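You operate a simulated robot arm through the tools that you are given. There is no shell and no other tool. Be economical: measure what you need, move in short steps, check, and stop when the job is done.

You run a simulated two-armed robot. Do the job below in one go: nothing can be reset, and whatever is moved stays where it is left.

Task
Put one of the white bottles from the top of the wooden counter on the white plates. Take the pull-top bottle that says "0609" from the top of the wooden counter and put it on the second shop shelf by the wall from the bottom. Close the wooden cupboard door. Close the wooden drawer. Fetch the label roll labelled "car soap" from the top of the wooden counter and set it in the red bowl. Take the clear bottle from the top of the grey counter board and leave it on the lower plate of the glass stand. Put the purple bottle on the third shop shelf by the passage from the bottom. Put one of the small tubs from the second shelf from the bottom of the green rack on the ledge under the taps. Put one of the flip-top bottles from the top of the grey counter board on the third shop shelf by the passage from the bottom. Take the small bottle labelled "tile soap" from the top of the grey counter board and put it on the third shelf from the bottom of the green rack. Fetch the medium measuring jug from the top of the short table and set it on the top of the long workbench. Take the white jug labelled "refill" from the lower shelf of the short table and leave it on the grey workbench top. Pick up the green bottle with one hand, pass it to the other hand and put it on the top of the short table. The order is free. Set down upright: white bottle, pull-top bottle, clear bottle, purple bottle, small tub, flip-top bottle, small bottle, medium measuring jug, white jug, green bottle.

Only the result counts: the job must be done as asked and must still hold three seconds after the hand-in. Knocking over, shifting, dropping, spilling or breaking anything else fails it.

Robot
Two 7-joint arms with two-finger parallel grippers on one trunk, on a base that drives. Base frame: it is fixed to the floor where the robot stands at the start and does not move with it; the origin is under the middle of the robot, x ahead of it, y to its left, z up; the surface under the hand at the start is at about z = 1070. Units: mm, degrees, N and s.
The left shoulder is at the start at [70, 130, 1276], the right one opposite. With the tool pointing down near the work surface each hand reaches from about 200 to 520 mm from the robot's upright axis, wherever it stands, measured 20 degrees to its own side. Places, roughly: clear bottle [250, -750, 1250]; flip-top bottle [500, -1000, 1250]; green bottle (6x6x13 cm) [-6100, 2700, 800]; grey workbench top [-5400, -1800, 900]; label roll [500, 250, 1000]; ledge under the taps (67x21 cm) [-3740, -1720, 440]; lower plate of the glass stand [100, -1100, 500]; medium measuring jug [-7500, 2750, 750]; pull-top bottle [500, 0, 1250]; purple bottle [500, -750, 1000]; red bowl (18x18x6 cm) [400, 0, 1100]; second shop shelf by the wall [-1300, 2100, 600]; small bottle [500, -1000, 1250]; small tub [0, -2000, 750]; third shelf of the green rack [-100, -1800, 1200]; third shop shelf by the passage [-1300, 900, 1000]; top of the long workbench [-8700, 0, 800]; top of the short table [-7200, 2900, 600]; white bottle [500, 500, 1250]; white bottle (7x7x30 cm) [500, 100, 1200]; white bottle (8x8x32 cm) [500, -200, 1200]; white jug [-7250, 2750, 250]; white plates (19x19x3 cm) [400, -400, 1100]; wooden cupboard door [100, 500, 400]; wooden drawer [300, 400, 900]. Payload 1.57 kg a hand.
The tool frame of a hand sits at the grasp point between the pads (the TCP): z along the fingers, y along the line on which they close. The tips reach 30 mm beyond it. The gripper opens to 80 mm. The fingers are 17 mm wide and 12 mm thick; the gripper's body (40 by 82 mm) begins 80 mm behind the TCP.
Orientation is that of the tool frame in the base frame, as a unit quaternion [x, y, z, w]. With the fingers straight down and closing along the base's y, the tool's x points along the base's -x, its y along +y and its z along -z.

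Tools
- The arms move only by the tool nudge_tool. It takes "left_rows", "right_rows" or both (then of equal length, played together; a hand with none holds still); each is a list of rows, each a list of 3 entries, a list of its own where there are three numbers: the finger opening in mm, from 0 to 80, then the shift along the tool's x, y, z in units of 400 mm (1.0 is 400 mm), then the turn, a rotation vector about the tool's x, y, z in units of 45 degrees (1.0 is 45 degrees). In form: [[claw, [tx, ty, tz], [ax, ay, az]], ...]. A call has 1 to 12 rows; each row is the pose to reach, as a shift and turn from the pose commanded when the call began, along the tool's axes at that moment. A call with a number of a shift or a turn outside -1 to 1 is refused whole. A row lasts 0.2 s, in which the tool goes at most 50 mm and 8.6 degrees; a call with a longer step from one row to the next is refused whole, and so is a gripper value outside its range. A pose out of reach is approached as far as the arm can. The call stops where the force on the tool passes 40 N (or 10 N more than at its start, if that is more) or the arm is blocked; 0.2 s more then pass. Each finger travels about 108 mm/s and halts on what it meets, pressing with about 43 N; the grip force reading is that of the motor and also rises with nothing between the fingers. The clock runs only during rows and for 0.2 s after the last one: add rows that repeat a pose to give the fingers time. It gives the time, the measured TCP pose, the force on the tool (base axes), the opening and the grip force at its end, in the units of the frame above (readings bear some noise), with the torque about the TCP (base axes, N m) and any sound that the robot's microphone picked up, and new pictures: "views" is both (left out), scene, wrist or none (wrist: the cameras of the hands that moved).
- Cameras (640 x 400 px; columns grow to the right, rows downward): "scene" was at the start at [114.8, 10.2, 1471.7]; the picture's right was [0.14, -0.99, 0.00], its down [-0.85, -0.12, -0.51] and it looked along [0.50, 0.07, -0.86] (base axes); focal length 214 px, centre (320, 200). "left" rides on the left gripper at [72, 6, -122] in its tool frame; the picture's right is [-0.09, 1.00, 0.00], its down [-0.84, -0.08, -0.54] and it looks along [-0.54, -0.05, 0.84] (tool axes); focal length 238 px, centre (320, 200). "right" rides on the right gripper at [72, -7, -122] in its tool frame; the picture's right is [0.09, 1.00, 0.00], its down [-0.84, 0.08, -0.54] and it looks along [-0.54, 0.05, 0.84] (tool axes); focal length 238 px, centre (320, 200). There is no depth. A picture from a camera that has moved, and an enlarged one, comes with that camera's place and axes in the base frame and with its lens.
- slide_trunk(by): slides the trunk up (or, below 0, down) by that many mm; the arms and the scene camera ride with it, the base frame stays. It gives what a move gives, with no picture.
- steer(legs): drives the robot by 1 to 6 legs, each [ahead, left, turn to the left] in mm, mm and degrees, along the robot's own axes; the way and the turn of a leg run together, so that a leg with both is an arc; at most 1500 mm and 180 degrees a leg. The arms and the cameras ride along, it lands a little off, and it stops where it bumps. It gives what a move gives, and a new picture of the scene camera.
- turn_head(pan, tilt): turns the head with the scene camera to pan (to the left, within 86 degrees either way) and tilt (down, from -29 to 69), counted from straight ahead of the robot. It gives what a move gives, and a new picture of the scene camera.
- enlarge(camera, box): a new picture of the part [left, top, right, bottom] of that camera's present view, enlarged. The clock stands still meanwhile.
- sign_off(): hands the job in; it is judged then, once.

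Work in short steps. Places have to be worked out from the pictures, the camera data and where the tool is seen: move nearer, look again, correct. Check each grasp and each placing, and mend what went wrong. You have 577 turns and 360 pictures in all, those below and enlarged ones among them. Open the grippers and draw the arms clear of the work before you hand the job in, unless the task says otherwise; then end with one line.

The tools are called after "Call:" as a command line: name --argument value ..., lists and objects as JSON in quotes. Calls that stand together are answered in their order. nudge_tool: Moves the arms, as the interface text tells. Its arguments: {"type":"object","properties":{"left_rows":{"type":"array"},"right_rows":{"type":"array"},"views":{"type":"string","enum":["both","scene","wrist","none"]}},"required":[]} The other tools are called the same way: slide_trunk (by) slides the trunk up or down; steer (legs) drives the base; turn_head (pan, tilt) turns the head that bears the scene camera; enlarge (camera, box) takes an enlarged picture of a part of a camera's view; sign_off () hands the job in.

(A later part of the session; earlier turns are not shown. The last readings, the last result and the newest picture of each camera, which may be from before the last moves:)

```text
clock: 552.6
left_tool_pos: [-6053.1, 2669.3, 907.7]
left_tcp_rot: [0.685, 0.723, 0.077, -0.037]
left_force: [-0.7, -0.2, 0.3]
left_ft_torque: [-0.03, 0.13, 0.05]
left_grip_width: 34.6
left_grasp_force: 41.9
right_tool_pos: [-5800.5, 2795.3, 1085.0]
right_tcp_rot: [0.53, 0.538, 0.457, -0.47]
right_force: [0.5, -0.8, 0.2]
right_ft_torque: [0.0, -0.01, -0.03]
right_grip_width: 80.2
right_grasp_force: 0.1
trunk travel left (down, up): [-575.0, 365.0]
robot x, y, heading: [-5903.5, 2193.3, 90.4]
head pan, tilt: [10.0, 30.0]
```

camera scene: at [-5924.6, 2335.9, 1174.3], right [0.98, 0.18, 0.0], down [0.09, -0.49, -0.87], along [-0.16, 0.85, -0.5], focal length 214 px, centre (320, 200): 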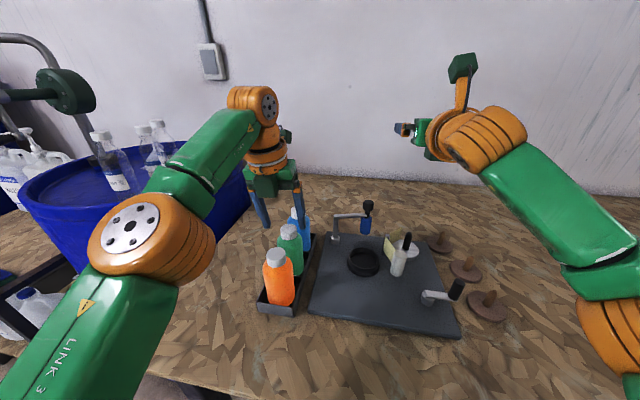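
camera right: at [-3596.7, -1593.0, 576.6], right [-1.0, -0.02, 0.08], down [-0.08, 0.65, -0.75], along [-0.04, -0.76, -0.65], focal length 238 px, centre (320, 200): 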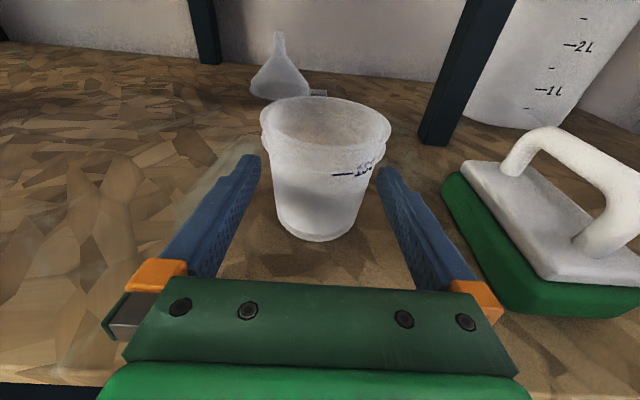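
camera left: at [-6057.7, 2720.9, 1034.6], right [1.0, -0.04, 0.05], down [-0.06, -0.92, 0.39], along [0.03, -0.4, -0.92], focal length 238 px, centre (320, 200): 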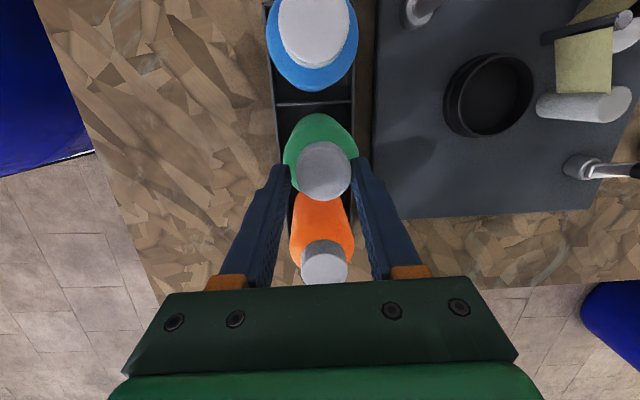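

Cap gripped (35 mm). I lift 160 mm straight up with the trunk and back off.

Call:
slide_trunk --by 160

Call:
steer --legs '[[-380, 0, 0]]'

```text
clock: 554.5
left_tool_pos: [-6052.8, 2670.4, 1066.6]
left_tcp_rot: [0.685, 0.723, 0.077, -0.036]
left_force: [-0.6, -0.3, -2.7]
left_ft_torque: [-0.01, 0.0, -0.03]
left_grip_width: 34.2
left_grasp_force: 41.4
right_tool_pos: [-5798.7, 2796.3, 1245.8]
right_tcp_rot: [0.53, 0.537, 0.457, -0.47]
right_force: [-0.8, -0.6, -0.7]
right_ft_torque: [-0.01, 0.01, -0.02]
right_grip_width: 80.1
right_grasp_force: 0.1
trunk travel left (down, up): [-735.0, 205.0]
robot x, y, heading: [-5906.3, 2195.8, 90.6]
head pan, tilt: [10.0, 30.0]
```

```text
clock: 556.9
left_tool_pos: [-6054.3, 2298.1, 1067.4]
left_tcp_rot: [0.684, 0.725, 0.077, -0.038]
left_force: [-0.6, 0.4, -2.2]
left_ft_torque: [0.0, 0.02, 0.01]
left_grip_width: 34.1
left_grasp_force: 42.1
right_tool_pos: [-5799.1, 2423.1, 1246.6]
right_tcp_rot: [0.529, 0.537, 0.458, -0.471]
right_force: [0.1, -0.6, -0.1]
right_ft_torque: [-0.06, -0.02, 0.02]
right_grip_width: 80.1
right_grasp_force: 0.0
trunk travel left (down, up): [-735.0, 205.0]
robot x, y, heading: [-5901.8, 1821.8, 90.6]
head pan, tilt: [10.0, 30.0]
stopped in leg 1: the robot was blocked; the commanded pose is now the measured one
camera scene: at [-5922.6, 1963.3, 1334.7], right [0.98, 0.18, 0.0], down [0.09, -0.49, -0.87], along [-0.16, 0.85, -0.5], focal length 214 px, centre (320, 200)
```

scene: 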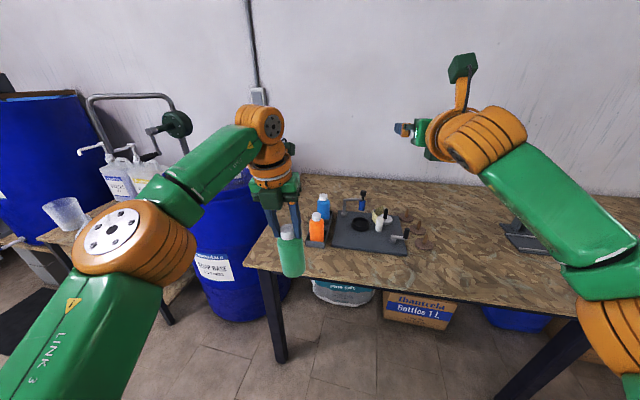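

Green bottle is in the left hand. For the handover I raise the left hand and bring it toward the middle.

Call:
steer --legs '[[40, 0, 0]]'

Call:
nudge_tool --left_rows '[[15, [0, 0.07, -0.06], [0, 0, 0]], [15, [0, 0.14, -0.12], [0, 0, 0]], [15, [0, 0.21, -0.18], [0, 0, 0]], [15, [0, 0.28, -0.24], [0, 0, 0]], [15, [0, 0.28, -0.24], [0, 0, 0]]]' --views "none"

```text
clock: 557.8
left_tool_pos: [-6054.5, 2334.9, 1069.1]
left_tcp_rot: [0.684, 0.724, 0.079, -0.039]
left_force: [0.5, -0.8, -2.0]
left_ft_torque: [0.03, 0.03, 0.01]
left_grip_width: 34.3
left_grasp_force: 41.7
right_tool_pos: [-5801.1, 2457.9, 1247.7]
right_tcp_rot: [0.529, 0.537, 0.458, -0.471]
right_force: [-0.9, -1.0, -0.3]
right_ft_torque: [-0.03, -0.04, -0.02]
right_grip_width: 80.0
right_grasp_force: 0.1
trunk travel left (down, up): [-735.0, 205.0]
robot x, y, heading: [-5903.7, 1865.6, 90.5]
head pan, tilt: [10.0, 30.0]
camera scene: at [-5923.4, 1998.7, 1335.2], right [0.98, 0.18, 0.0], down [0.09, -0.49, -0.87], along [-0.16, 0.85, -0.5], focal length 214 px, centre (320, 200)
```

scene: 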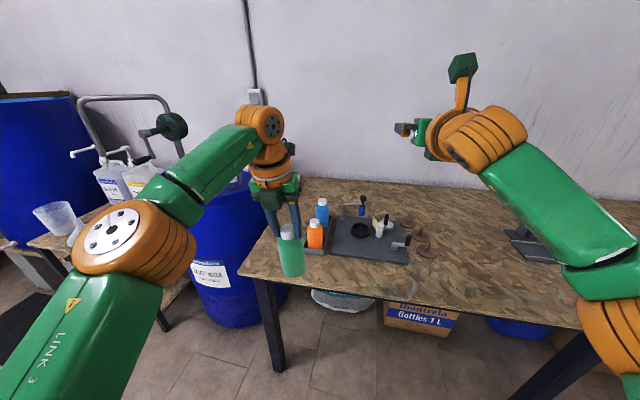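

```text
clock: 559.0
left_tool_pos: [-5964.9, 2292.8, 1135.3]
left_tcp_rot: [0.684, 0.724, 0.077, -0.036]
left_force: [0.0, 0.3, -2.4]
left_ft_torque: [-0.03, 0.03, -0.03]
left_grip_width: 34.3
left_grasp_force: 41.7
left hand out of reach, approached as far as the arm can: row 1, 2, 3, 4, 5
right_tool_pos: [-5800.1, 2464.8, 1245.4]
right_tcp_rot: [0.531, 0.538, 0.456, -0.469]
right_force: [0.3, -0.2, -0.7]
right_ft_torque: [0.0, 0.01, -0.01]
right_grip_width: 80.1
right_grasp_force: 0.1
trunk travel left (down, up): [-735.0, 205.0]
robot x, y, heading: [-5904.0, 1863.6, 90.6]
head pan, tilt: [10.0, 30.0]
```

The left hand holds the bottle at (−5965, 2293); I'll bring the right hand in from the right side, pointing left. First I lower and yaw it 40°.

Call:
nudge_tool --right_rows '[[80, [-0.06, 0.02, 0], [0.15, 0, -0.02]], [80, [-0.12, 0.04, 0], [0.3, 0, -0.04]], [80, [-0.18, 0.06, -0.02], [0.45, 0, -0.065]], [80, [-0.24, 0.08, -0.04], [0.6, 0, -0.086]], [80, [-0.3, 0.1, -0.06], [0.75, 0, -0.108]], [80, [-0.36, 0.12, -0.08], [0.88, 0, -0.127]]]' --views "none"

Call:
enlarge --camera "scene" --box '[0, 0, 640, 400]'

```text
clock: 560.4
left_tool_pos: [-5963.5, 2292.8, 1136.9]
left_tcp_rot: [0.684, 0.725, 0.077, -0.037]
left_force: [0.7, -0.1, -2.2]
left_ft_torque: [-0.03, 0.01, 0.0]
left_grip_width: 34.1
left_grasp_force: 41.8
right_tool_pos: [-5751.5, 2415.6, 1107.6]
right_tcp_rot: [0.312, 0.686, 0.27, -0.6]
right_force: [0.0, 0.7, -0.2]
right_ft_torque: [0.01, 0.0, 0.0]
right_grip_width: 79.8
right_grasp_force: 0.0
trunk travel left (down, up): [-735.0, 205.0]
robot x, y, heading: [-5907.7, 1866.9, 90.5]
head pan, tilt: [10.0, 30.0]
```

```text
1.00 times, centred on (320, 200) of scene (not enlarged: the box is as wide or as high as the picture)
camera zoom: at [-5922.5, 2005.4, 1334.4], right [0.98, 0.18, 0.0], down [0.09, -0.49, -0.87], along [-0.16, 0.85, -0.5], focal length 214 px, centre (320, 200)
```

zoom: 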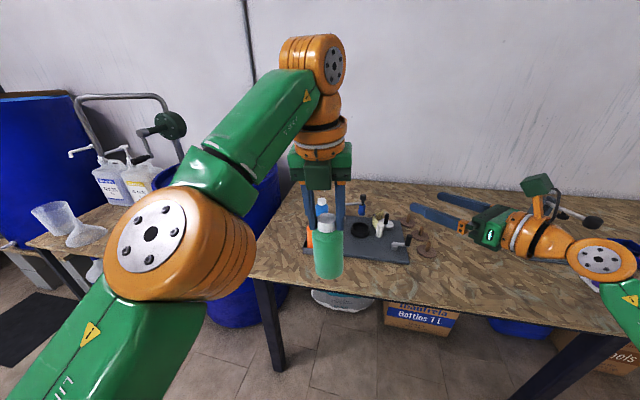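

Call:
nudge_tool --right_rows '[[80, [-0.017, -0.068, -0.013], [0.145, 0, -0.02]], [80, [-0.034, -0.136, -0.027], [0.29, 0, -0.04]], [80, [-0.051, -0.204, -0.04], [0.436, 0, -0.06]], [80, [-0.069, -0.273, -0.053], [0.58, 0, -0.08]], [80, [-0.086, -0.341, -0.067], [0.727, 0, -0.1]], [80, [-0.103, -0.409, -0.08], [0.872, 0, -0.12]]]' --views "both"

```text
clock: 561.8
left_tool_pos: [-5966.1, 2293.8, 1136.7]
left_tcp_rot: [0.684, 0.725, 0.078, -0.037]
left_force: [0.4, 0.9, -1.6]
left_ft_torque: [-0.03, 0.02, 0.02]
left_grip_width: 33.9
left_grasp_force: 41.7
right_tool_pos: [-5851.1, 2277.9, 1071.2]
right_tcp_rot: [0.059, 0.75, 0.05, -0.656]
right_force: [0.7, 1.0, 0.0]
right_ft_torque: [0.04, -0.04, 0.03]
right_grip_width: 80.0
right_grasp_force: 0.1
trunk travel left (down, up): [-735.0, 205.0]
robot x, y, heading: [-5904.1, 1864.4, 90.6]
head pan, tilt: [10.0, 30.0]
camera scene: at [-5923.6, 2005.3, 1334.4], right [0.98, 0.18, 0.0], down [0.09, -0.49, -0.87], along [-0.16, 0.85, -0.5], focal length 214 px, centre (320, 200)
camera right: at [-5741.6, 2254.2, 1158.7], right [0.14, 0.99, 0.09], down [0.65, -0.03, -0.76], along [-0.74, 0.17, -0.65], focal length 238 px, centre (320, 200)
```

scene: 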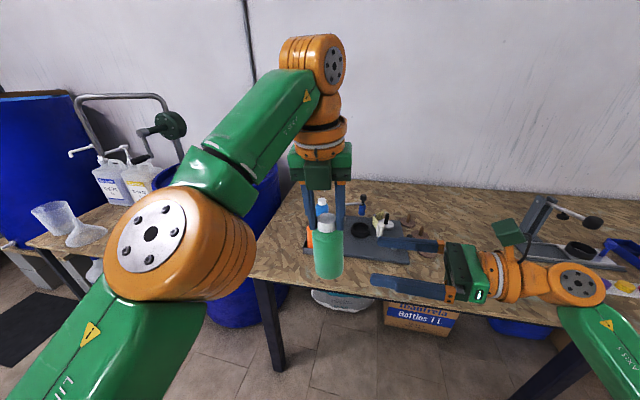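
right: 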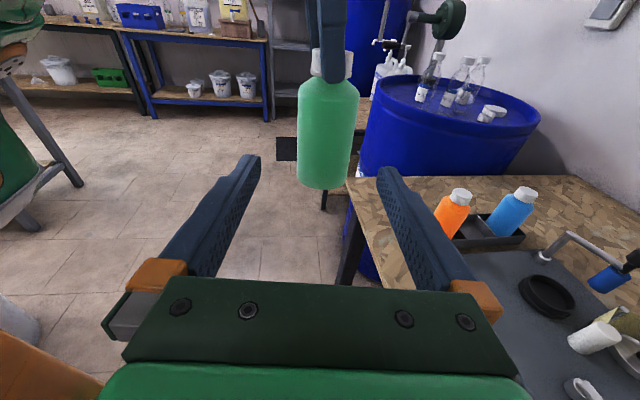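

The bottle hangs right before the right hand's fingers. I advance 114 mm and close on its body.

Call:
nudge_tool --right_rows '[[80, [0.005, 0.004, 0.08], [0, 0, 0]], [80, [0.01, 0.008, 0.16], [0, 0, 0]], [80, [0.015, 0.01, 0.23], [0, 0, 0]], [80, [0.02, 0.01, 0.285], [0, 0, 0]]]' --views "wrist"

```text
clock: 562.8
left_tool_pos: [-5966.1, 2292.3, 1135.5]
left_tcp_rot: [0.684, 0.725, 0.076, -0.036]
left_force: [-0.1, -0.2, -3.4]
left_ft_torque: [0.0, -0.01, 0.0]
left_grip_width: 34.1
left_grasp_force: 42.1
right_tool_pos: [-5963.6, 2300.7, 1063.2]
right_tcp_rot: [0.061, 0.752, 0.051, -0.655]
right_force: [-0.2, 0.2, 0.8]
right_ft_torque: [0.02, 0.05, 0.0]
right_grip_width: 80.2
right_grasp_force: 0.0
trunk travel left (down, up): [-735.0, 205.0]
robot x, y, heading: [-5904.4, 1864.0, 90.5]
head pan, tilt: [10.0, 30.0]
camera right: at [-5854.2, 2277.1, 1150.4], right [0.14, 0.99, 0.09], down [0.65, -0.03, -0.76], along [-0.74, 0.17, -0.65], focal length 238 px, centre (320, 200)
```

right: 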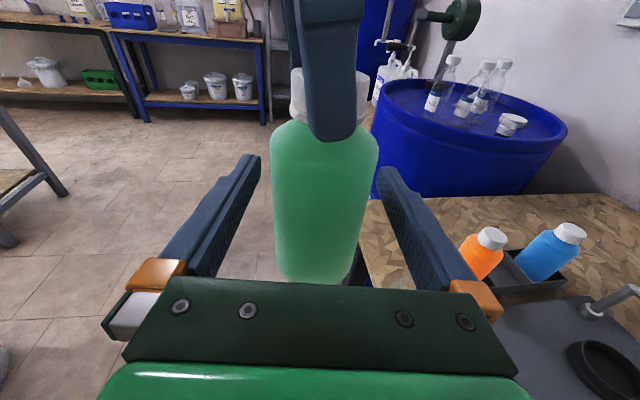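

Bottle is between the right fingers. I close the right gripper.

Call:
nudge_tool --right_rows '[[65, [0, 0, 0], [0, 0, 0]], [50, [0, 0, 0], [0, 0, 0]], [40, [0, 0, 0], [0, 0, 0]], [40, [0, 0, 0], [0, 0, 0]]]' --views "none"

Call:
nudge_tool --left_rows '[[50, [0, 0, 0], [0, 0, 0]], [75, [0, 0, 0], [0, 0, 0]], [75, [0, 0, -0.05], [0, 0, 0]], [75, [0, 0, -0.12], [0, 0, 0]], [75, [0, -0.1, -0.18], [0, 0, 0]], [75, [0, -0.2, -0.18], [0, 0, 0]]]' --views "scene"

```text
clock: 563.8
left_tool_pos: [-5965.5, 2292.9, 1136.3]
left_tcp_rot: [0.684, 0.725, 0.078, -0.036]
left_force: [3.0, 0.6, -2.1]
left_ft_torque: [-0.47, -0.06, 0.34]
left_grip_width: 34.0
left_grasp_force: 41.7
right_tool_pos: [-5962.2, 2301.2, 1064.5]
right_tcp_rot: [0.059, 0.751, 0.05, -0.656]
right_force: [-3.6, -0.1, -0.3]
right_ft_torque: [0.5, -0.19, -0.4]
right_grip_width: 55.1
right_grasp_force: 42.6
trunk travel left (down, up): [-735.0, 205.0]
robot x, y, heading: [-5902.7, 1865.5, 90.6]
head pan, tilt: [10.0, 30.0]
```

```text
clock: 565.2
left_tool_pos: [-5990.2, 2273.7, 1170.9]
left_tcp_rot: [0.684, 0.725, 0.078, -0.037]
left_force: [0.4, -0.3, 0.2]
left_ft_torque: [-0.05, 0.02, 0.0]
left_grip_width: 75.0
left_grasp_force: 0.0
left hand out of reach, approached as far as the arm can: row 3, 4, 5, 6
right_tool_pos: [-5962.8, 2300.4, 1062.9]
right_tcp_rot: [0.061, 0.751, 0.05, -0.656]
right_force: [-0.1, -0.6, -0.7]
right_ft_torque: [0.02, 0.02, 0.0]
right_grip_width: 55.1
right_grasp_force: 43.3
trunk travel left (down, up): [-735.0, 205.0]
robot x, y, heading: [-5906.6, 1862.2, 90.6]
head pan, tilt: [10.0, 30.0]
camera scene: at [-5922.6, 2005.7, 1334.3], right [0.98, 0.18, 0.0], down [0.09, -0.49, -0.87], along [-0.16, 0.85, -0.5], focal length 214 px, centre (320, 200)
```

scene: 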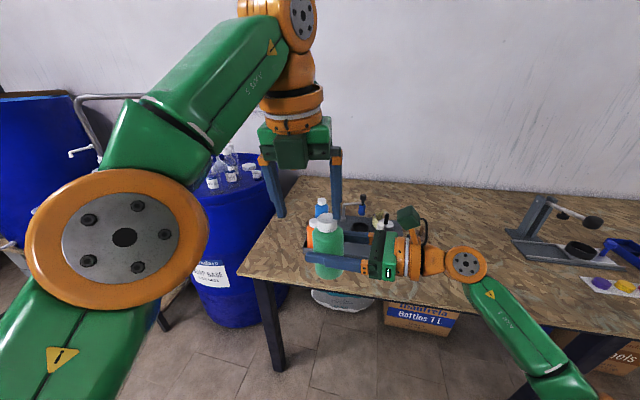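

The bottle is now in the right hand. I drive along toward the short table and look at it.

Call:
steer --legs '[[0, 1000, 0]]'

Call:
turn_head --pan 5 --tilt 35

```text
clock: 570.5
left_tool_pos: [-7013.8, 2266.0, 1170.4]
left_tcp_rot: [0.686, 0.722, 0.078, -0.036]
left_force: [0.7, -0.2, 0.4]
left_ft_torque: [0.02, -0.01, -0.02]
left_grip_width: 74.9
left_grasp_force: 0.1
right_tool_pos: [-6985.8, 2294.6, 1063.7]
right_tcp_rot: [0.062, 0.75, 0.052, -0.656]
right_force: [0.1, 0.1, -0.7]
right_ft_torque: [0.0, -0.01, 0.0]
right_grip_width: 55.0
right_grasp_force: 42.5
trunk travel left (down, up): [-735.0, 205.0]
robot x, y, heading: [-6929.3, 1854.0, 90.2]
head pan, tilt: [10.0, 30.0]
camera scene: at [-6948.7, 1998.0, 1334.4], right [0.98, 0.18, 0.0], down [0.09, -0.49, -0.87], along [-0.15, 0.85, -0.5], focal length 214 px, centre (320, 200)
```

scene: 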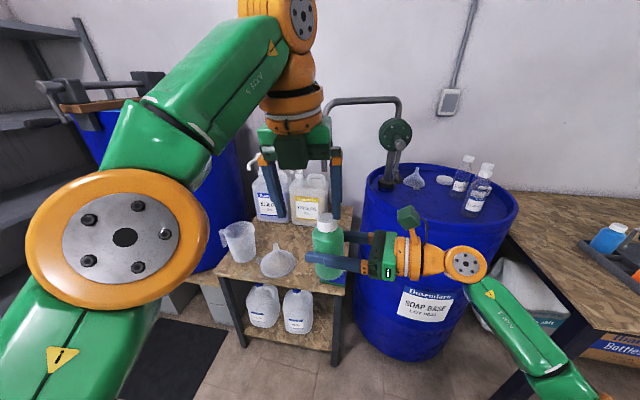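

```text
clock: 571.2
left_tool_pos: [-7016.2, 2265.7, 1169.8]
left_tcp_rot: [0.686, 0.723, 0.078, -0.037]
left_force: [-0.1, 0.0, 0.4]
left_ft_torque: [0.0, -0.01, 0.04]
left_grip_width: 74.8
left_grasp_force: 0.0
right_tool_pos: [-6986.8, 2293.6, 1062.9]
right_tcp_rot: [0.063, 0.75, 0.053, -0.656]
right_force: [0.0, -0.4, 0.5]
right_ft_torque: [0.01, 0.0, -0.01]
right_grip_width: 54.4
right_grasp_force: 43.5
trunk travel left (down, up): [-735.0, 205.0]
robot x, y, heading: [-6932.0, 1855.8, 90.5]
head pan, tilt: [5.0, 35.0]
camera scene: at [-6941.3, 1996.7, 1326.6], right [1.0, 0.09, 0.0], down [0.05, -0.57, -0.82], along [-0.08, 0.82, -0.57], focal length 214 px, centre (320, 200)
```

scene: 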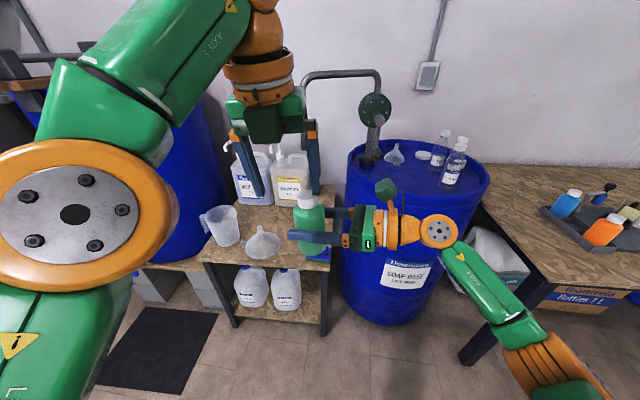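

Call:
enlarge --camera "scene" --box '[180, 140, 360, 340]'

```text
2.00 times, centred on (270, 240) of scene
camera zoom: at [-6941.3, 1996.7, 1326.6], right [1.0, 0.09, 0.0], down [0.05, -0.57, -0.82], along [-0.08, 0.82, -0.57], focal length 429 px, centre (420, 120)
```

zoom: 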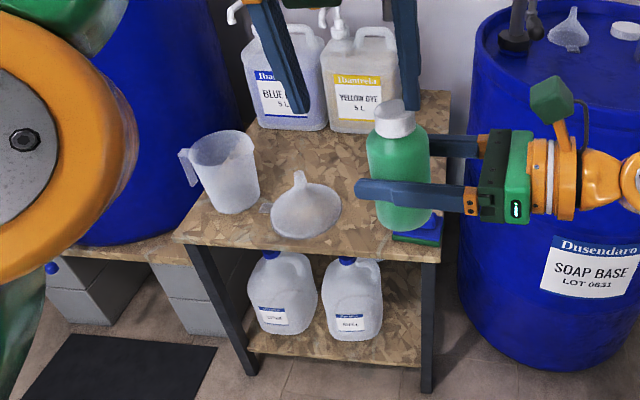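

The measuring jug and the two white jugs are seen; free space on the top lies mid-right. The barrel to the right demands a forward-pointing hand, so I yaw the right hand back to forward.

Call:
nudge_tool --right_rows '[[40, [0.004, 0.063, -0.033], [-0.145, 0, 0.02]], [40, [0.008, 0.125, -0.065], [-0.29, 0, 0.039]], [40, [0.013, 0.188, -0.098], [-0.436, 0, 0.059]], [40, [0.017, 0.25, -0.13], [-0.58, 0, 0.078]], [40, [0.021, 0.313, -0.163], [-0.727, 0, 0.098]], [40, [0.025, 0.376, -0.196], [-0.872, 0, 0.117]]]' --views "none"

Call:
nudge_tool --right_rows '[[40, [0, 0, 0.02], [-0.15, 0, 0.02]], [40, [0, 0, 0.04], [-0.3, 0, 0.04]], [40, [0, 0, 0.06], [-0.45, 0, 0.06]], [40, [0, 0, 0.08], [-0.6, 0, 0.08]], [40, [0, 0, 0.1], [-0.75, 0, 0.1]], [40, [0, 0, 0.12], [-0.88, 0, 0.12]]]' --views "both"

```text
clock: 572.6
left_tool_pos: [-7014.7, 2265.7, 1170.6]
left_tcp_rot: [0.686, 0.723, 0.078, -0.037]
left_force: [0.6, 0.6, -0.4]
left_ft_torque: [-0.01, -0.01, 0.0]
left_grip_width: 75.0
left_grasp_force: 0.1
right_tool_pos: [-6887.5, 2429.7, 1083.9]
right_tcp_rot: [0.314, 0.685, 0.272, -0.598]
right_force: [0.1, 0.4, -2.8]
right_ft_torque: [-0.01, -0.01, 0.01]
right_grip_width: 54.6
right_grasp_force: 42.0
trunk travel left (down, up): [-735.0, 205.0]
robot x, y, heading: [-6929.8, 1860.3, 90.3]
head pan, tilt: [5.0, 35.0]
```

```text
clock: 574.0
left_tool_pos: [-7016.5, 2266.6, 1168.6]
left_tcp_rot: [0.685, 0.723, 0.078, -0.035]
left_force: [-0.3, 0.6, 0.8]
left_ft_torque: [0.0, -0.02, -0.02]
left_grip_width: 75.1
left_grasp_force: 0.0
right_tool_pos: [-6918.6, 2467.0, 1078.4]
right_tcp_rot: [0.529, 0.538, 0.46, -0.468]
right_force: [0.5, -0.1, -2.4]
right_ft_torque: [-0.02, 0.01, -0.01]
right_grip_width: 54.6
right_grasp_force: 42.8
right hand out of reach, approached as far as the arm can: row 4
trunk travel left (down, up): [-735.0, 205.0]
robot x, y, heading: [-6931.0, 1855.5, 90.2]
head pan, tilt: [5.0, 35.0]
camera scene: at [-6943.0, 1998.0, 1326.4], right [1.0, 0.09, 0.0], down [0.05, -0.57, -0.82], along [-0.07, 0.81, -0.58], focal length 214 px, centre (320, 200)
camera right: at [-6923.5, 2355.7, 1164.9], right [1.0, 0.03, 0.09], down [0.09, -0.65, -0.75], along [0.04, 0.76, -0.65], focal length 238 px, centre (320, 200)
```

scene: 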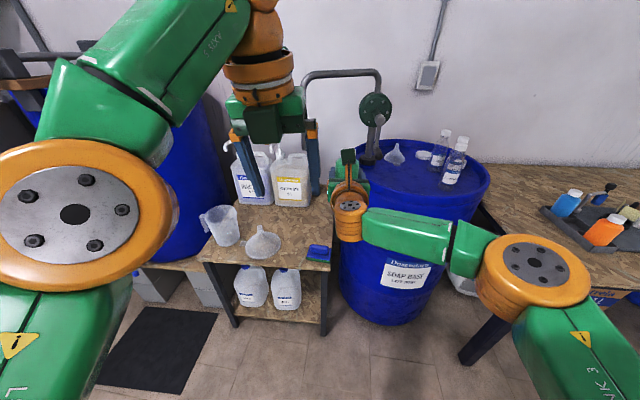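
right: 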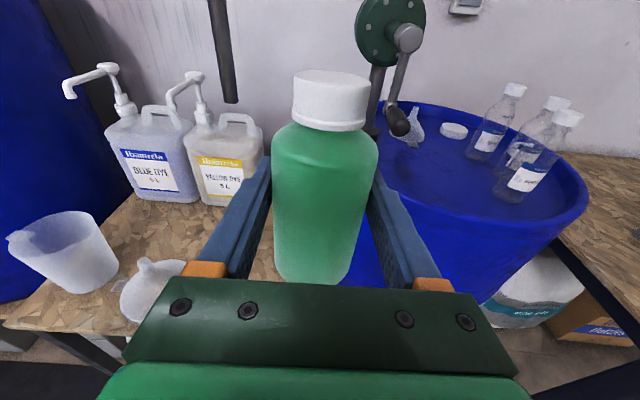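

Table top is at z≈608; jug (−7429, 2631), funnel (−7249, 2605), blue thing (−7003, 2601). I'll set the green bottle at (−7115, 2725). First I tuck the left hand back, align and lower.

Call:
nudge_tool --left_rows '[[75, [-0.08, -0.05, 0], [0, 0, 0]], [75, [-0.16, -0.1, 0], [0, 0, 0]], [75, [-0.24, -0.15, 0], [0, 0, 0]], [75, [-0.3, -0.2, 0], [0, 0, 0]]]' --views "none"

Call:
steer --legs '[[0, 195, 0]]'

Call:
slide_trunk --by -350

Call:
enlarge --camera "right" --box '[0, 0, 640, 400]'

```text
clock: 575.0
left_tool_pos: [-7090.2, 2140.8, 1146.5]
left_tcp_rot: [0.685, 0.723, 0.078, -0.037]
left_force: [-1.2, -0.3, -0.1]
left_ft_torque: [0.0, -0.02, -0.01]
left_grip_width: 75.1
left_grasp_force: 0.1
right_tool_pos: [-6918.8, 2464.5, 1077.8]
right_tcp_rot: [0.528, 0.538, 0.461, -0.469]
right_force: [-0.3, -0.7, -1.2]
right_ft_torque: [0.04, 0.02, 0.01]
right_grip_width: 54.5
right_grasp_force: 43.3
trunk travel left (down, up): [-735.0, 205.0]
robot x, y, heading: [-6930.2, 1854.1, 90.1]
head pan, tilt: [5.0, 35.0]
```

```text
clock: 576.5
left_tool_pos: [-7285.5, 2141.3, 1146.2]
left_tcp_rot: [0.685, 0.724, 0.077, -0.037]
left_force: [-0.4, -0.3, 0.3]
left_ft_torque: [0.02, 0.03, 0.03]
left_grip_width: 75.0
left_grasp_force: 0.0
right_tool_pos: [-7114.8, 2464.5, 1077.6]
right_tcp_rot: [0.529, 0.538, 0.459, -0.47]
right_force: [-0.3, -0.1, -1.7]
right_ft_torque: [0.01, -0.01, -0.01]
right_grip_width: 54.6
right_grasp_force: 42.4
trunk travel left (down, up): [-735.0, 205.0]
robot x, y, heading: [-7128.4, 1855.4, 90.3]
head pan, tilt: [5.0, 35.0]
camera scene: at [-7137.4, 1995.7, 1326.6], right [1.0, 0.09, 0.0], down [0.05, -0.57, -0.82], along [-0.08, 0.82, -0.57], focal length 214 px, centre (320, 200)
```

scene: 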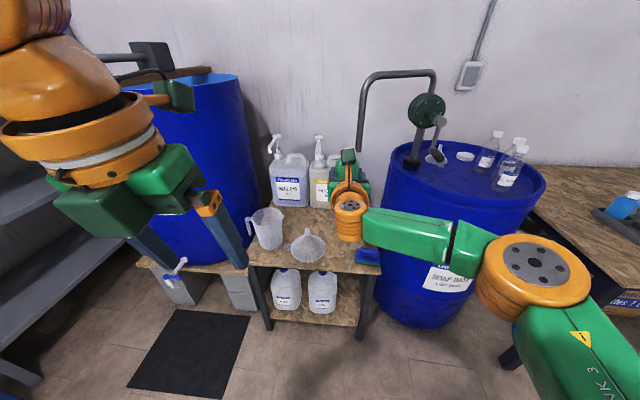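

```text
clock: 580.0
left_tool_pos: [-7287.3, 2140.4, 795.4]
left_tcp_rot: [0.685, 0.723, 0.077, -0.037]
left_force: [0.3, 0.1, 0.3]
left_ft_torque: [0.0, 0.01, 0.02]
left_grip_width: 75.3
left_grasp_force: 0.0
right_tool_pos: [-7118.4, 2463.7, 726.8]
right_tcp_rot: [0.529, 0.538, 0.46, -0.468]
right_force: [-0.4, 0.0, -3.1]
right_ft_torque: [-0.05, -0.02, -0.01]
right_grip_width: 54.8
right_grasp_force: 42.9
trunk travel left (down, up): [-385.0, 555.0]
robot x, y, heading: [-7131.8, 1857.4, 90.6]
head pan, tilt: [5.0, 35.0]
```

```text
1.00 times, centred on (320, 200) of right (not enlarged: the box is as wide or as high as the picture)
camera zoom: at [-7121.3, 2353.3, 815.3], right [1.0, 0.03, 0.09], down [0.09, -0.65, -0.75], along [0.03, 0.76, -0.65], focal length 238 px, centre (320, 200)
```

zoom: 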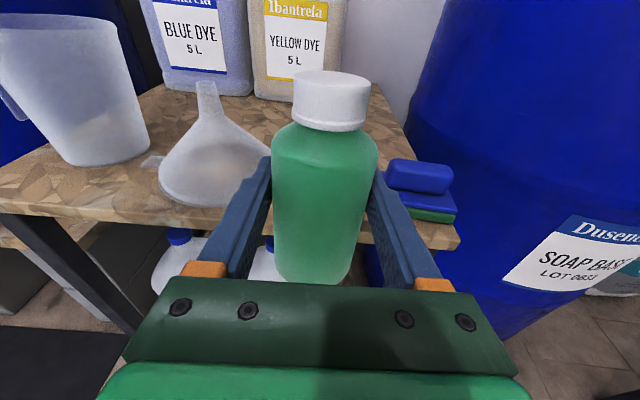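

Call:
steer --legs '[[255, -9, 0]]'

Call:
slide_trunk --by -30

Call:
slide_trunk --by -9

Call:
slide_trunk --by -8

```text
clock: 581.8
left_tool_pos: [-7278.0, 2398.0, 795.0]
left_tcp_rot: [0.686, 0.722, 0.078, -0.037]
left_force: [-0.6, -0.1, 0.2]
left_ft_torque: [0.01, -0.01, -0.02]
left_grip_width: 74.8
left_grasp_force: 0.1
right_tool_pos: [-7106.7, 2720.1, 726.9]
right_tcp_rot: [0.53, 0.537, 0.461, -0.467]
right_force: [-0.7, 0.2, -1.4]
right_ft_torque: [0.0, 0.01, 0.02]
right_grip_width: 54.7
right_grasp_force: 42.7
trunk travel left (down, up): [-385.0, 555.0]
robot x, y, heading: [-7122.3, 2116.2, 90.1]
head pan, tilt: [5.0, 35.0]
camera scene: at [-7131.4, 2252.3, 976.5], right [1.0, 0.09, 0.0], down [0.05, -0.57, -0.82], along [-0.07, 0.82, -0.57], focal length 214 px, centre (320, 200)
```

scene: 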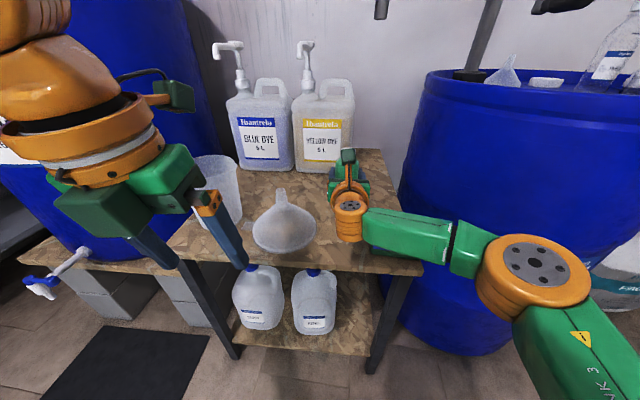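

```text
clock: 582.6
left_tool_pos: [-7277.5, 2397.9, 765.7]
left_tcp_rot: [0.686, 0.722, 0.077, -0.037]
left_force: [0.4, 1.6, 0.8]
left_ft_torque: [-0.02, -0.02, 0.02]
left_grip_width: 75.1
left_grasp_force: 0.0
right_tool_pos: [-7107.4, 2721.2, 698.1]
right_tcp_rot: [0.529, 0.538, 0.46, -0.468]
right_force: [-0.2, -0.4, -0.8]
right_ft_torque: [0.04, -0.01, 0.01]
right_grip_width: 55.0
right_grasp_force: 43.2
trunk travel left (down, up): [-355.0, 585.0]
robot x, y, heading: [-7124.3, 2114.2, 90.3]
head pan, tilt: [5.0, 35.0]
```

```text
clock: 583.1
left_tool_pos: [-7277.4, 2398.4, 756.6]
left_tcp_rot: [0.687, 0.722, 0.078, -0.037]
left_force: [0.6, 0.2, 0.1]
left_ft_torque: [0.01, -0.02, -0.01]
left_grip_width: 75.0
left_grasp_force: 0.1
right_tool_pos: [-7105.7, 2719.5, 688.4]
right_tcp_rot: [0.529, 0.537, 0.46, -0.468]
right_force: [-0.8, 0.6, -1.1]
right_ft_torque: [0.01, -0.01, 0.02]
right_grip_width: 54.8
right_grasp_force: 43.6
trunk travel left (down, up): [-346.0, 594.0]
robot x, y, heading: [-7118.9, 2112.2, 90.2]
head pan, tilt: [5.0, 35.0]
```

```text
clock: 583.7
left_tool_pos: [-7277.4, 2397.6, 749.8]
left_tcp_rot: [0.686, 0.722, 0.078, -0.037]
left_force: [-0.7, -0.4, 0.1]
left_ft_torque: [0.02, 0.01, 0.0]
left_grip_width: 74.9
left_grasp_force: 0.0
right_tool_pos: [-7107.3, 2720.3, 680.3]
right_tcp_rot: [0.529, 0.537, 0.461, -0.468]
right_force: [-0.4, 0.5, 0.8]
right_ft_torque: [0.12, 0.02, -0.03]
right_grip_width: 55.0
right_grasp_force: 42.7
trunk travel left (down, up): [-338.0, 602.0]
robot x, y, heading: [-7119.7, 2111.7, 90.1]
head pan, tilt: [5.0, 35.0]
```

Call:
slide_trunk --by -3

Call:
nudge_tool --right_rows '[[62, [0, 0, 0], [0, 0, 0]], [70, [0, 0, 0], [0, 0, 0]], [76, [0, 0, 0], [0, 0, 0]], [76, [0, 0, 0], [0, 0, 0]]]' --views "wrist"

```text
clock: 584.2
left_tool_pos: [-7277.2, 2397.4, 747.1]
left_tcp_rot: [0.687, 0.722, 0.079, -0.038]
left_force: [0.1, 0.6, -0.1]
left_ft_torque: [0.0, 0.01, 0.02]
left_grip_width: 75.0
left_grasp_force: 0.0
right_tool_pos: [-7105.8, 2720.0, 681.7]
right_tcp_rot: [0.528, 0.535, 0.463, -0.47]
right_force: [-0.3, 7.5, 13.5]
right_ft_torque: [0.77, 0.05, 0.0]
right_grip_width: 55.0
right_grasp_force: 42.5
trunk travel left (down, up): [-335.0, 605.0]
robot x, y, heading: [-7123.5, 2114.7, 90.1]
head pan, tilt: [5.0, 35.0]
```

```text
clock: 585.2
left_tool_pos: [-7278.0, 2397.1, 745.9]
left_tcp_rot: [0.686, 0.722, 0.078, -0.036]
left_force: [-0.1, -0.2, 0.1]
left_ft_torque: [-0.02, 0.0, -0.01]
left_grip_width: 75.0
left_grasp_force: 0.0
right_tool_pos: [-7106.0, 2721.1, 676.5]
right_tcp_rot: [0.528, 0.538, 0.46, -0.469]
right_force: [0.0, -0.6, 0.2]
right_ft_torque: [0.01, -0.04, 0.0]
right_grip_width: 76.0
right_grasp_force: 0.1
trunk travel left (down, up): [-335.0, 605.0]
robot x, y, heading: [-7119.4, 2114.8, 90.2]
head pan, tilt: [5.0, 35.0]
camera right: at [-7111.0, 2609.3, 765.5], right [1.0, 0.03, 0.09], down [0.09, -0.65, -0.75], along [0.04, 0.76, -0.65], focal length 238 px, centre (320, 200)
```

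right: 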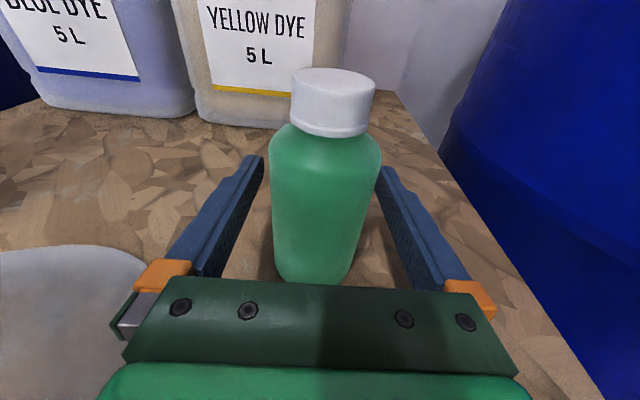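

Green bottle stands on the short table. I back out and then look at the white jugs' labels on the lower shelf.

Call:
steer --legs '[[-250, 0, 0]]'

Call:
turn_head --pan 5 --tilt 35

Call:
enlarge --camera "scene" --box '[190, 190, 350, 310]'

```text
clock: 587.1
left_tool_pos: [-7277.8, 2146.5, 746.0]
left_tcp_rot: [0.685, 0.723, 0.078, -0.037]
left_force: [-0.5, -0.7, 0.1]
left_ft_torque: [0.01, -0.03, 0.01]
left_grip_width: 75.2
left_grasp_force: 0.0
right_tool_pos: [-7107.8, 2470.3, 677.5]
right_tcp_rot: [0.528, 0.538, 0.46, -0.47]
right_force: [-0.1, -1.2, 0.1]
right_ft_torque: [0.02, 0.01, -0.03]
right_grip_width: 76.2
right_grasp_force: 0.1
trunk travel left (down, up): [-335.0, 605.0]
robot x, y, heading: [-7120.0, 1861.0, 90.3]
head pan, tilt: [5.0, 35.0]
camera scene: at [-7130.9, 2001.5, 926.7], right [1.0, 0.09, 0.0], down [0.05, -0.57, -0.82], along [-0.08, 0.82, -0.57], focal length 214 px, centre (320, 200)
```

scene: 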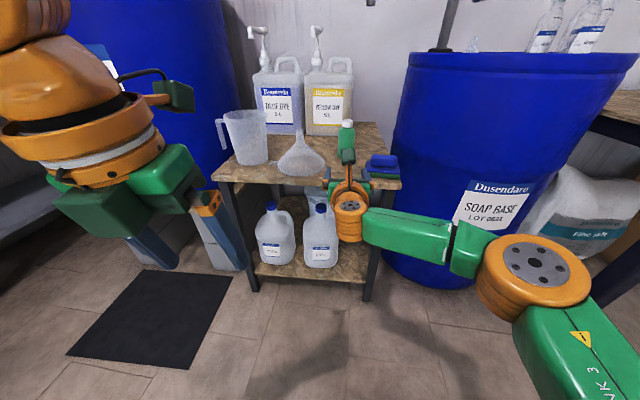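

```text
clock: 587.7
left_tool_pos: [-7278.8, 2147.4, 747.6]
left_tcp_rot: [0.685, 0.724, 0.077, -0.037]
left_force: [-0.2, 0.1, -0.5]
left_ft_torque: [0.0, -0.01, 0.04]
left_grip_width: 75.2
left_grasp_force: 0.2
right_tool_pos: [-7107.0, 2472.5, 678.2]
right_tcp_rot: [0.529, 0.538, 0.46, -0.469]
right_force: [0.0, 0.1, -0.5]
right_ft_torque: [0.0, 0.02, 0.02]
right_grip_width: 76.2
right_grasp_force: 0.1
trunk travel left (down, up): [-335.0, 605.0]
robot x, y, heading: [-7118.8, 1863.4, 90.3]
head pan, tilt: [5.0, 35.0]
camera scene: at [-7130.9, 2001.9, 926.7], right [1.0, 0.09, 0.0], down [0.05, -0.57, -0.82], along [-0.08, 0.82, -0.57], focal length 214 px, centre (320, 200)
```

scene: 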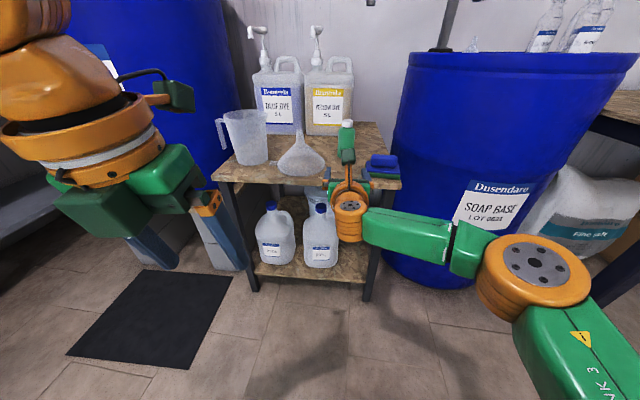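

```text
3.33 times, centred on (270, 250) of scene
camera zoom: at [-7130.9, 2001.9, 926.7], right [1.0, 0.09, 0.0], down [0.05, -0.57, -0.82], along [-0.08, 0.82, -0.57], focal length 715 px, centre (487, 33)
```

zoom: 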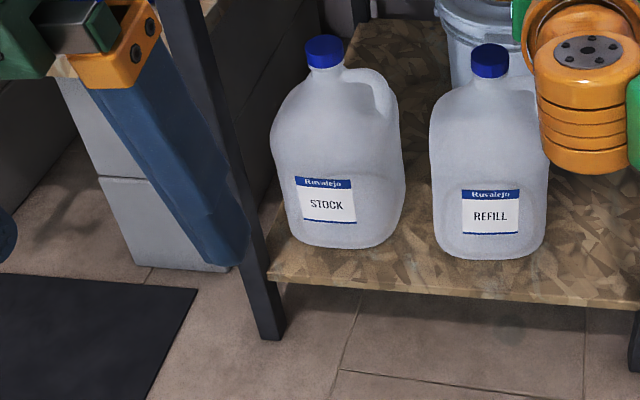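

The right jug is labelled REFILL; its blue cap is at ≈(−7190, 2645, 440). I shift left 83 mm and lower the hand to cap height.

Call:
steer --legs '[[-20, 83, 0]]'

Call:
slide_trunk --by -235

Call:
enlarge --camera "right" --box '[0, 0, 640, 400]'

```text
clock: 588.7
left_tool_pos: [-7360.7, 2126.7, 746.3]
left_tcp_rot: [0.685, 0.723, 0.078, -0.037]
left_force: [0.1, -0.3, -0.4]
left_ft_torque: [-0.02, 0.0, 0.0]
left_grip_width: 75.1
left_grasp_force: 0.1
right_tool_pos: [-7190.1, 2449.2, 677.5]
right_tcp_rot: [0.529, 0.538, 0.46, -0.468]
right_force: [0.4, -0.6, -0.5]
right_ft_torque: [-0.01, 0.0, 0.01]
right_grip_width: 76.0
right_grasp_force: 0.0
trunk travel left (down, up): [-335.0, 605.0]
robot x, y, heading: [-7205.3, 1841.4, 90.5]
head pan, tilt: [5.0, 35.0]
camera scene: at [-7214.3, 1980.9, 926.7], right [1.0, 0.09, 0.0], down [0.05, -0.57, -0.82], along [-0.07, 0.82, -0.57], focal length 214 px, centre (320, 200)
```

scene: 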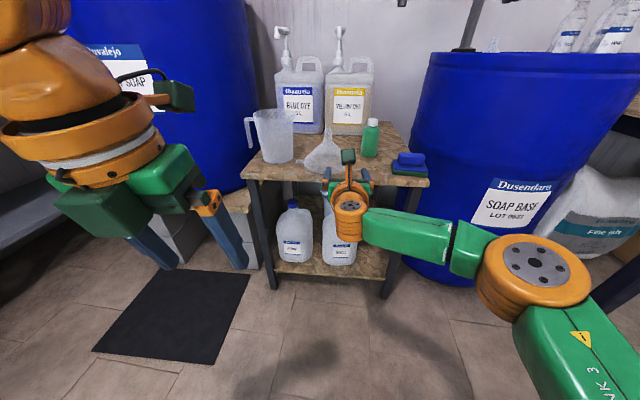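

```text
clock: 591.2
left_tool_pos: [-7360.6, 2127.5, 509.9]
left_tcp_rot: [0.686, 0.722, 0.078, -0.037]
left_force: [-0.5, 0.1, 0.2]
left_ft_torque: [-0.01, 0.03, 0.01]
left_grip_width: 75.0
left_grasp_force: 0.0
right_tool_pos: [-7190.2, 2449.9, 443.1]
right_tcp_rot: [0.529, 0.537, 0.46, -0.469]
right_force: [0.3, -0.5, 0.3]
right_ft_torque: [0.0, 0.0, 0.01]
right_grip_width: 76.2
right_grasp_force: 0.1
trunk travel left (down, up): [-100.0, 840.0]
robot x, y, heading: [-7204.0, 1840.9, 90.3]
head pan, tilt: [5.0, 35.0]
```

```text
1.00 times, centred on (320, 200) of right (not enlarged: the box is as wide or as high as the picture)
camera zoom: at [-7194.5, 2338.9, 530.6], right [1.0, 0.03, 0.09], down [0.09, -0.65, -0.75], along [0.04, 0.76, -0.65], focal length 238 px, centre (320, 200)
```

zoom: 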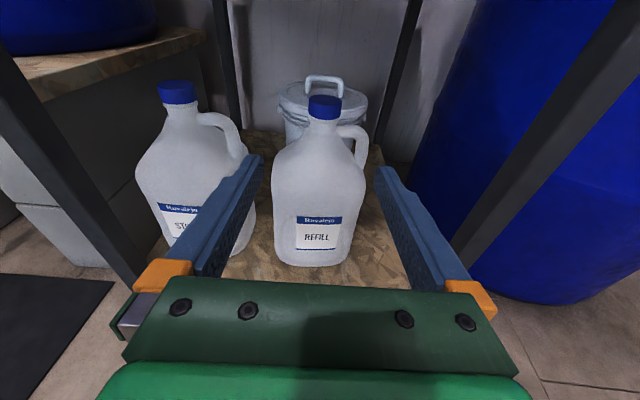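

Cap centre ≈(−7188, 2672, 414). I lower 27 mm, and drive in with the fingers straddling the cap.

Call:
slide_trunk --by -27

Call:
nudge_tool --right_rows '[[66, [0, 0, 0], [0, 0, 0]], [66, [0, 0, 0], [0, 0, 0]]]' --views "none"

Call:
steer --legs '[[160, 0, 0]]'

Call:
enlarge --camera "right" --box '[0, 0, 640, 400]'

```text
clock: 591.9
left_tool_pos: [-7360.7, 2127.8, 483.7]
left_tcp_rot: [0.686, 0.723, 0.078, -0.037]
left_force: [-0.8, 0.2, -0.2]
left_ft_torque: [-0.01, 0.04, 0.0]
left_grip_width: 75.0
left_grasp_force: 0.0
right_tool_pos: [-7191.0, 2451.9, 415.2]
right_tcp_rot: [0.529, 0.538, 0.46, -0.469]
right_force: [0.5, 0.1, 0.1]
right_ft_torque: [-0.03, -0.02, -0.03]
right_grip_width: 76.2
right_grasp_force: 0.1
trunk travel left (down, up): [-73.0, 867.0]
robot x, y, heading: [-7204.4, 1841.9, 90.1]
head pan, tilt: [5.0, 35.0]
```

```text
clock: 592.5
left_tool_pos: [-7362.1, 2127.1, 483.8]
left_tcp_rot: [0.686, 0.723, 0.078, -0.036]
left_force: [0.5, 0.6, -0.1]
left_ft_torque: [0.0, -0.01, -0.04]
left_grip_width: 75.3
left_grasp_force: 0.0
right_tool_pos: [-7188.8, 2449.3, 416.3]
right_tcp_rot: [0.529, 0.537, 0.46, -0.469]
right_force: [0.2, -0.4, -0.1]
right_ft_torque: [0.0, 0.0, -0.02]
right_grip_width: 65.9
right_grasp_force: 0.0
trunk travel left (down, up): [-73.0, 867.0]
robot x, y, heading: [-7203.6, 1842.7, 90.6]
head pan, tilt: [5.0, 35.0]
```

```text
clock: 593.9
left_tool_pos: [-7362.9, 2286.0, 484.6]
left_tcp_rot: [0.685, 0.723, 0.078, -0.037]
left_force: [0.1, 0.0, 0.2]
left_ft_torque: [0.01, 0.01, 0.01]
left_grip_width: 74.9
left_grasp_force: 0.0
right_tool_pos: [-7191.6, 2611.2, 416.9]
right_tcp_rot: [0.528, 0.538, 0.46, -0.47]
right_force: [0.3, -0.8, 0.1]
right_ft_torque: [-0.02, -0.01, -0.01]
right_grip_width: 66.1
right_grasp_force: 0.1
trunk travel left (down, up): [-73.0, 867.0]
robot x, y, heading: [-7206.5, 2000.3, 90.4]
head pan, tilt: [5.0, 35.0]
camera scene: at [-7214.7, 2140.2, 664.7], right [1.0, 0.09, 0.0], down [0.05, -0.57, -0.82], along [-0.08, 0.82, -0.57], focal length 214 px, centre (320, 200)
```

scene: 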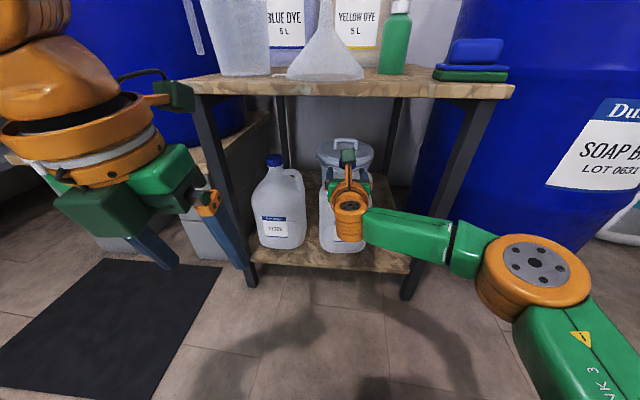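

```text
1.00 times, centred on (320, 200) of right (not enlarged: the box is as wide or as high as the picture)
camera zoom: at [-7195.4, 2498.2, 503.5], right [1.0, 0.03, 0.09], down [0.09, -0.65, -0.75], along [0.04, 0.76, -0.65], focal length 238 px, centre (320, 200)
```

zoom: 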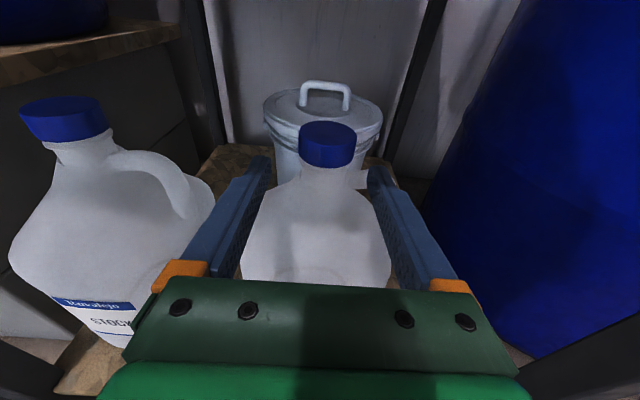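

Call:
steer --legs '[[50, -3, 0]]'

Call:
nudge_tool --right_rows '[[66, [-0.008, 0, 0], [0, 0, 0]], [52, [-0.008, 0, 0], [0, 0, 0]], [40, [-0.008, 0, 0], [0, 0, 0]], [28, [-0.008, 0, 0], [0, 0, 0]], [25, [-0.008, 0, 0], [0, 0, 0]]]' --views "wrist"

```text
clock: 594.9
left_tool_pos: [-7359.3, 2335.9, 484.6]
left_tcp_rot: [0.686, 0.723, 0.078, -0.037]
left_force: [0.3, -0.7, -0.1]
left_ft_torque: [-0.03, -0.01, 0.02]
left_grip_width: 75.2
left_grasp_force: 0.1
right_tool_pos: [-7188.0, 2659.8, 415.8]
right_tcp_rot: [0.529, 0.538, 0.46, -0.468]
right_force: [1.2, -1.0, -0.7]
right_ft_torque: [0.0, -0.01, 0.01]
right_grip_width: 66.1
right_grasp_force: 0.1
trunk travel left (down, up): [-73.0, 867.0]
robot x, y, heading: [-7200.7, 2050.6, 90.4]
head pan, tilt: [5.0, 35.0]
camera scene: at [-7212.1, 2190.0, 664.7], right [1.0, 0.09, 0.0], down [0.05, -0.57, -0.82], along [-0.08, 0.82, -0.57], focal length 214 px, centre (320, 200)
```

scene: 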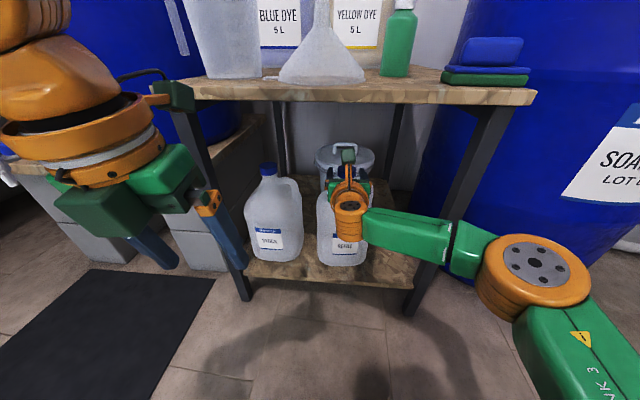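

```text
clock: 596.1
left_tool_pos: [-7359.6, 2336.6, 485.1]
left_tcp_rot: [0.686, 0.723, 0.078, -0.036]
left_force: [0.1, -0.3, -0.4]
left_ft_torque: [0.01, -0.02, 0.02]
left_grip_width: 75.1
left_grasp_force: 0.1
right_tool_pos: [-7187.7, 2658.3, 413.5]
right_tcp_rot: [0.529, 0.538, 0.46, -0.469]
right_force: [0.7, 0.0, 0.3]
right_ft_torque: [0.02, -0.03, -0.01]
right_grip_width: 40.7
right_grasp_force: 42.8
trunk travel left (down, up): [-73.0, 867.0]
robot x, y, heading: [-7202.9, 2049.5, 90.3]
head pan, tilt: [5.0, 35.0]
camera right: at [-7192.5, 2547.2, 500.2], right [1.0, 0.03, 0.09], down [0.09, -0.65, -0.75], along [0.04, 0.76, -0.65], focal length 238 px, centre (320, 200)
```

right: 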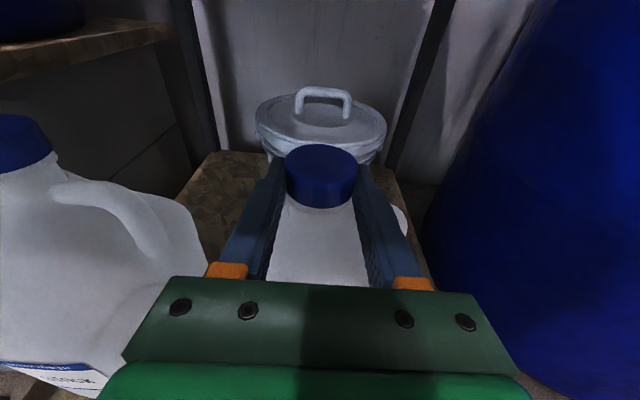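

Cap gripped (41 mm). I lift 20 mm to test the weight.

Call:
slide_trunk --by 20

```text
clock: 596.7
left_tool_pos: [-7359.5, 2335.0, 503.5]
left_tcp_rot: [0.686, 0.723, 0.078, -0.036]
left_force: [-0.3, -0.7, 0.0]
left_ft_torque: [0.0, 0.0, 0.02]
left_grip_width: 75.1
left_grasp_force: 0.1
right_tool_pos: [-7188.3, 2659.3, 432.3]
right_tcp_rot: [0.528, 0.537, 0.46, -0.469]
right_force: [0.9, 0.0, -0.7]
right_ft_torque: [-0.05, -0.03, -0.04]
right_grip_width: 40.7
right_grasp_force: 43.3
trunk travel left (down, up): [-93.0, 847.0]
robot x, y, heading: [-7197.8, 2052.3, 90.1]
head pan, tilt: [5.0, 35.0]
```

Light. I back out straight and check.

Call:
steer --legs '[[-280, 0, 0]]'

```text
clock: 598.7
left_tool_pos: [-7357.3, 2052.4, 505.4]
left_tcp_rot: [0.687, 0.721, 0.078, -0.036]
left_force: [0.2, -0.4, -0.1]
left_ft_torque: [0.03, 0.01, -0.02]
left_grip_width: 74.7
left_grasp_force: 0.1
right_tool_pos: [-7184.9, 2375.2, 431.6]
right_tcp_rot: [0.53, 0.537, 0.461, -0.468]
right_force: [0.0, 0.0, -2.5]
right_ft_torque: [-0.03, 0.0, -0.01]
right_grip_width: 40.9
right_grasp_force: 43.2
trunk travel left (down, up): [-93.0, 847.0]
robot x, y, heading: [-7201.9, 1763.6, 90.1]
head pan, tilt: [5.0, 35.0]
camera scene: at [-7210.7, 1906.4, 684.6], right [1.0, 0.09, 0.0], down [0.05, -0.57, -0.82], along [-0.07, 0.82, -0.57], focal length 214 px, centre (320, 200)
```

scene: 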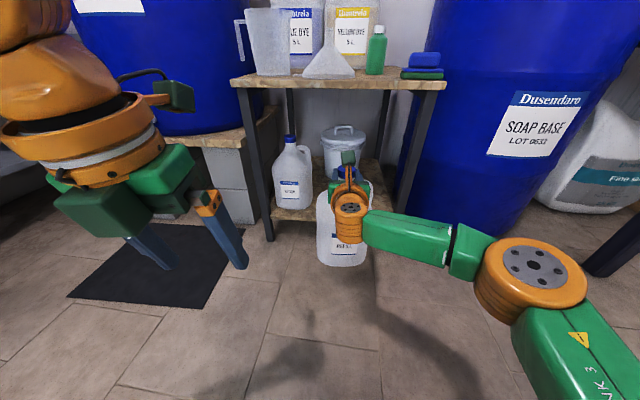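

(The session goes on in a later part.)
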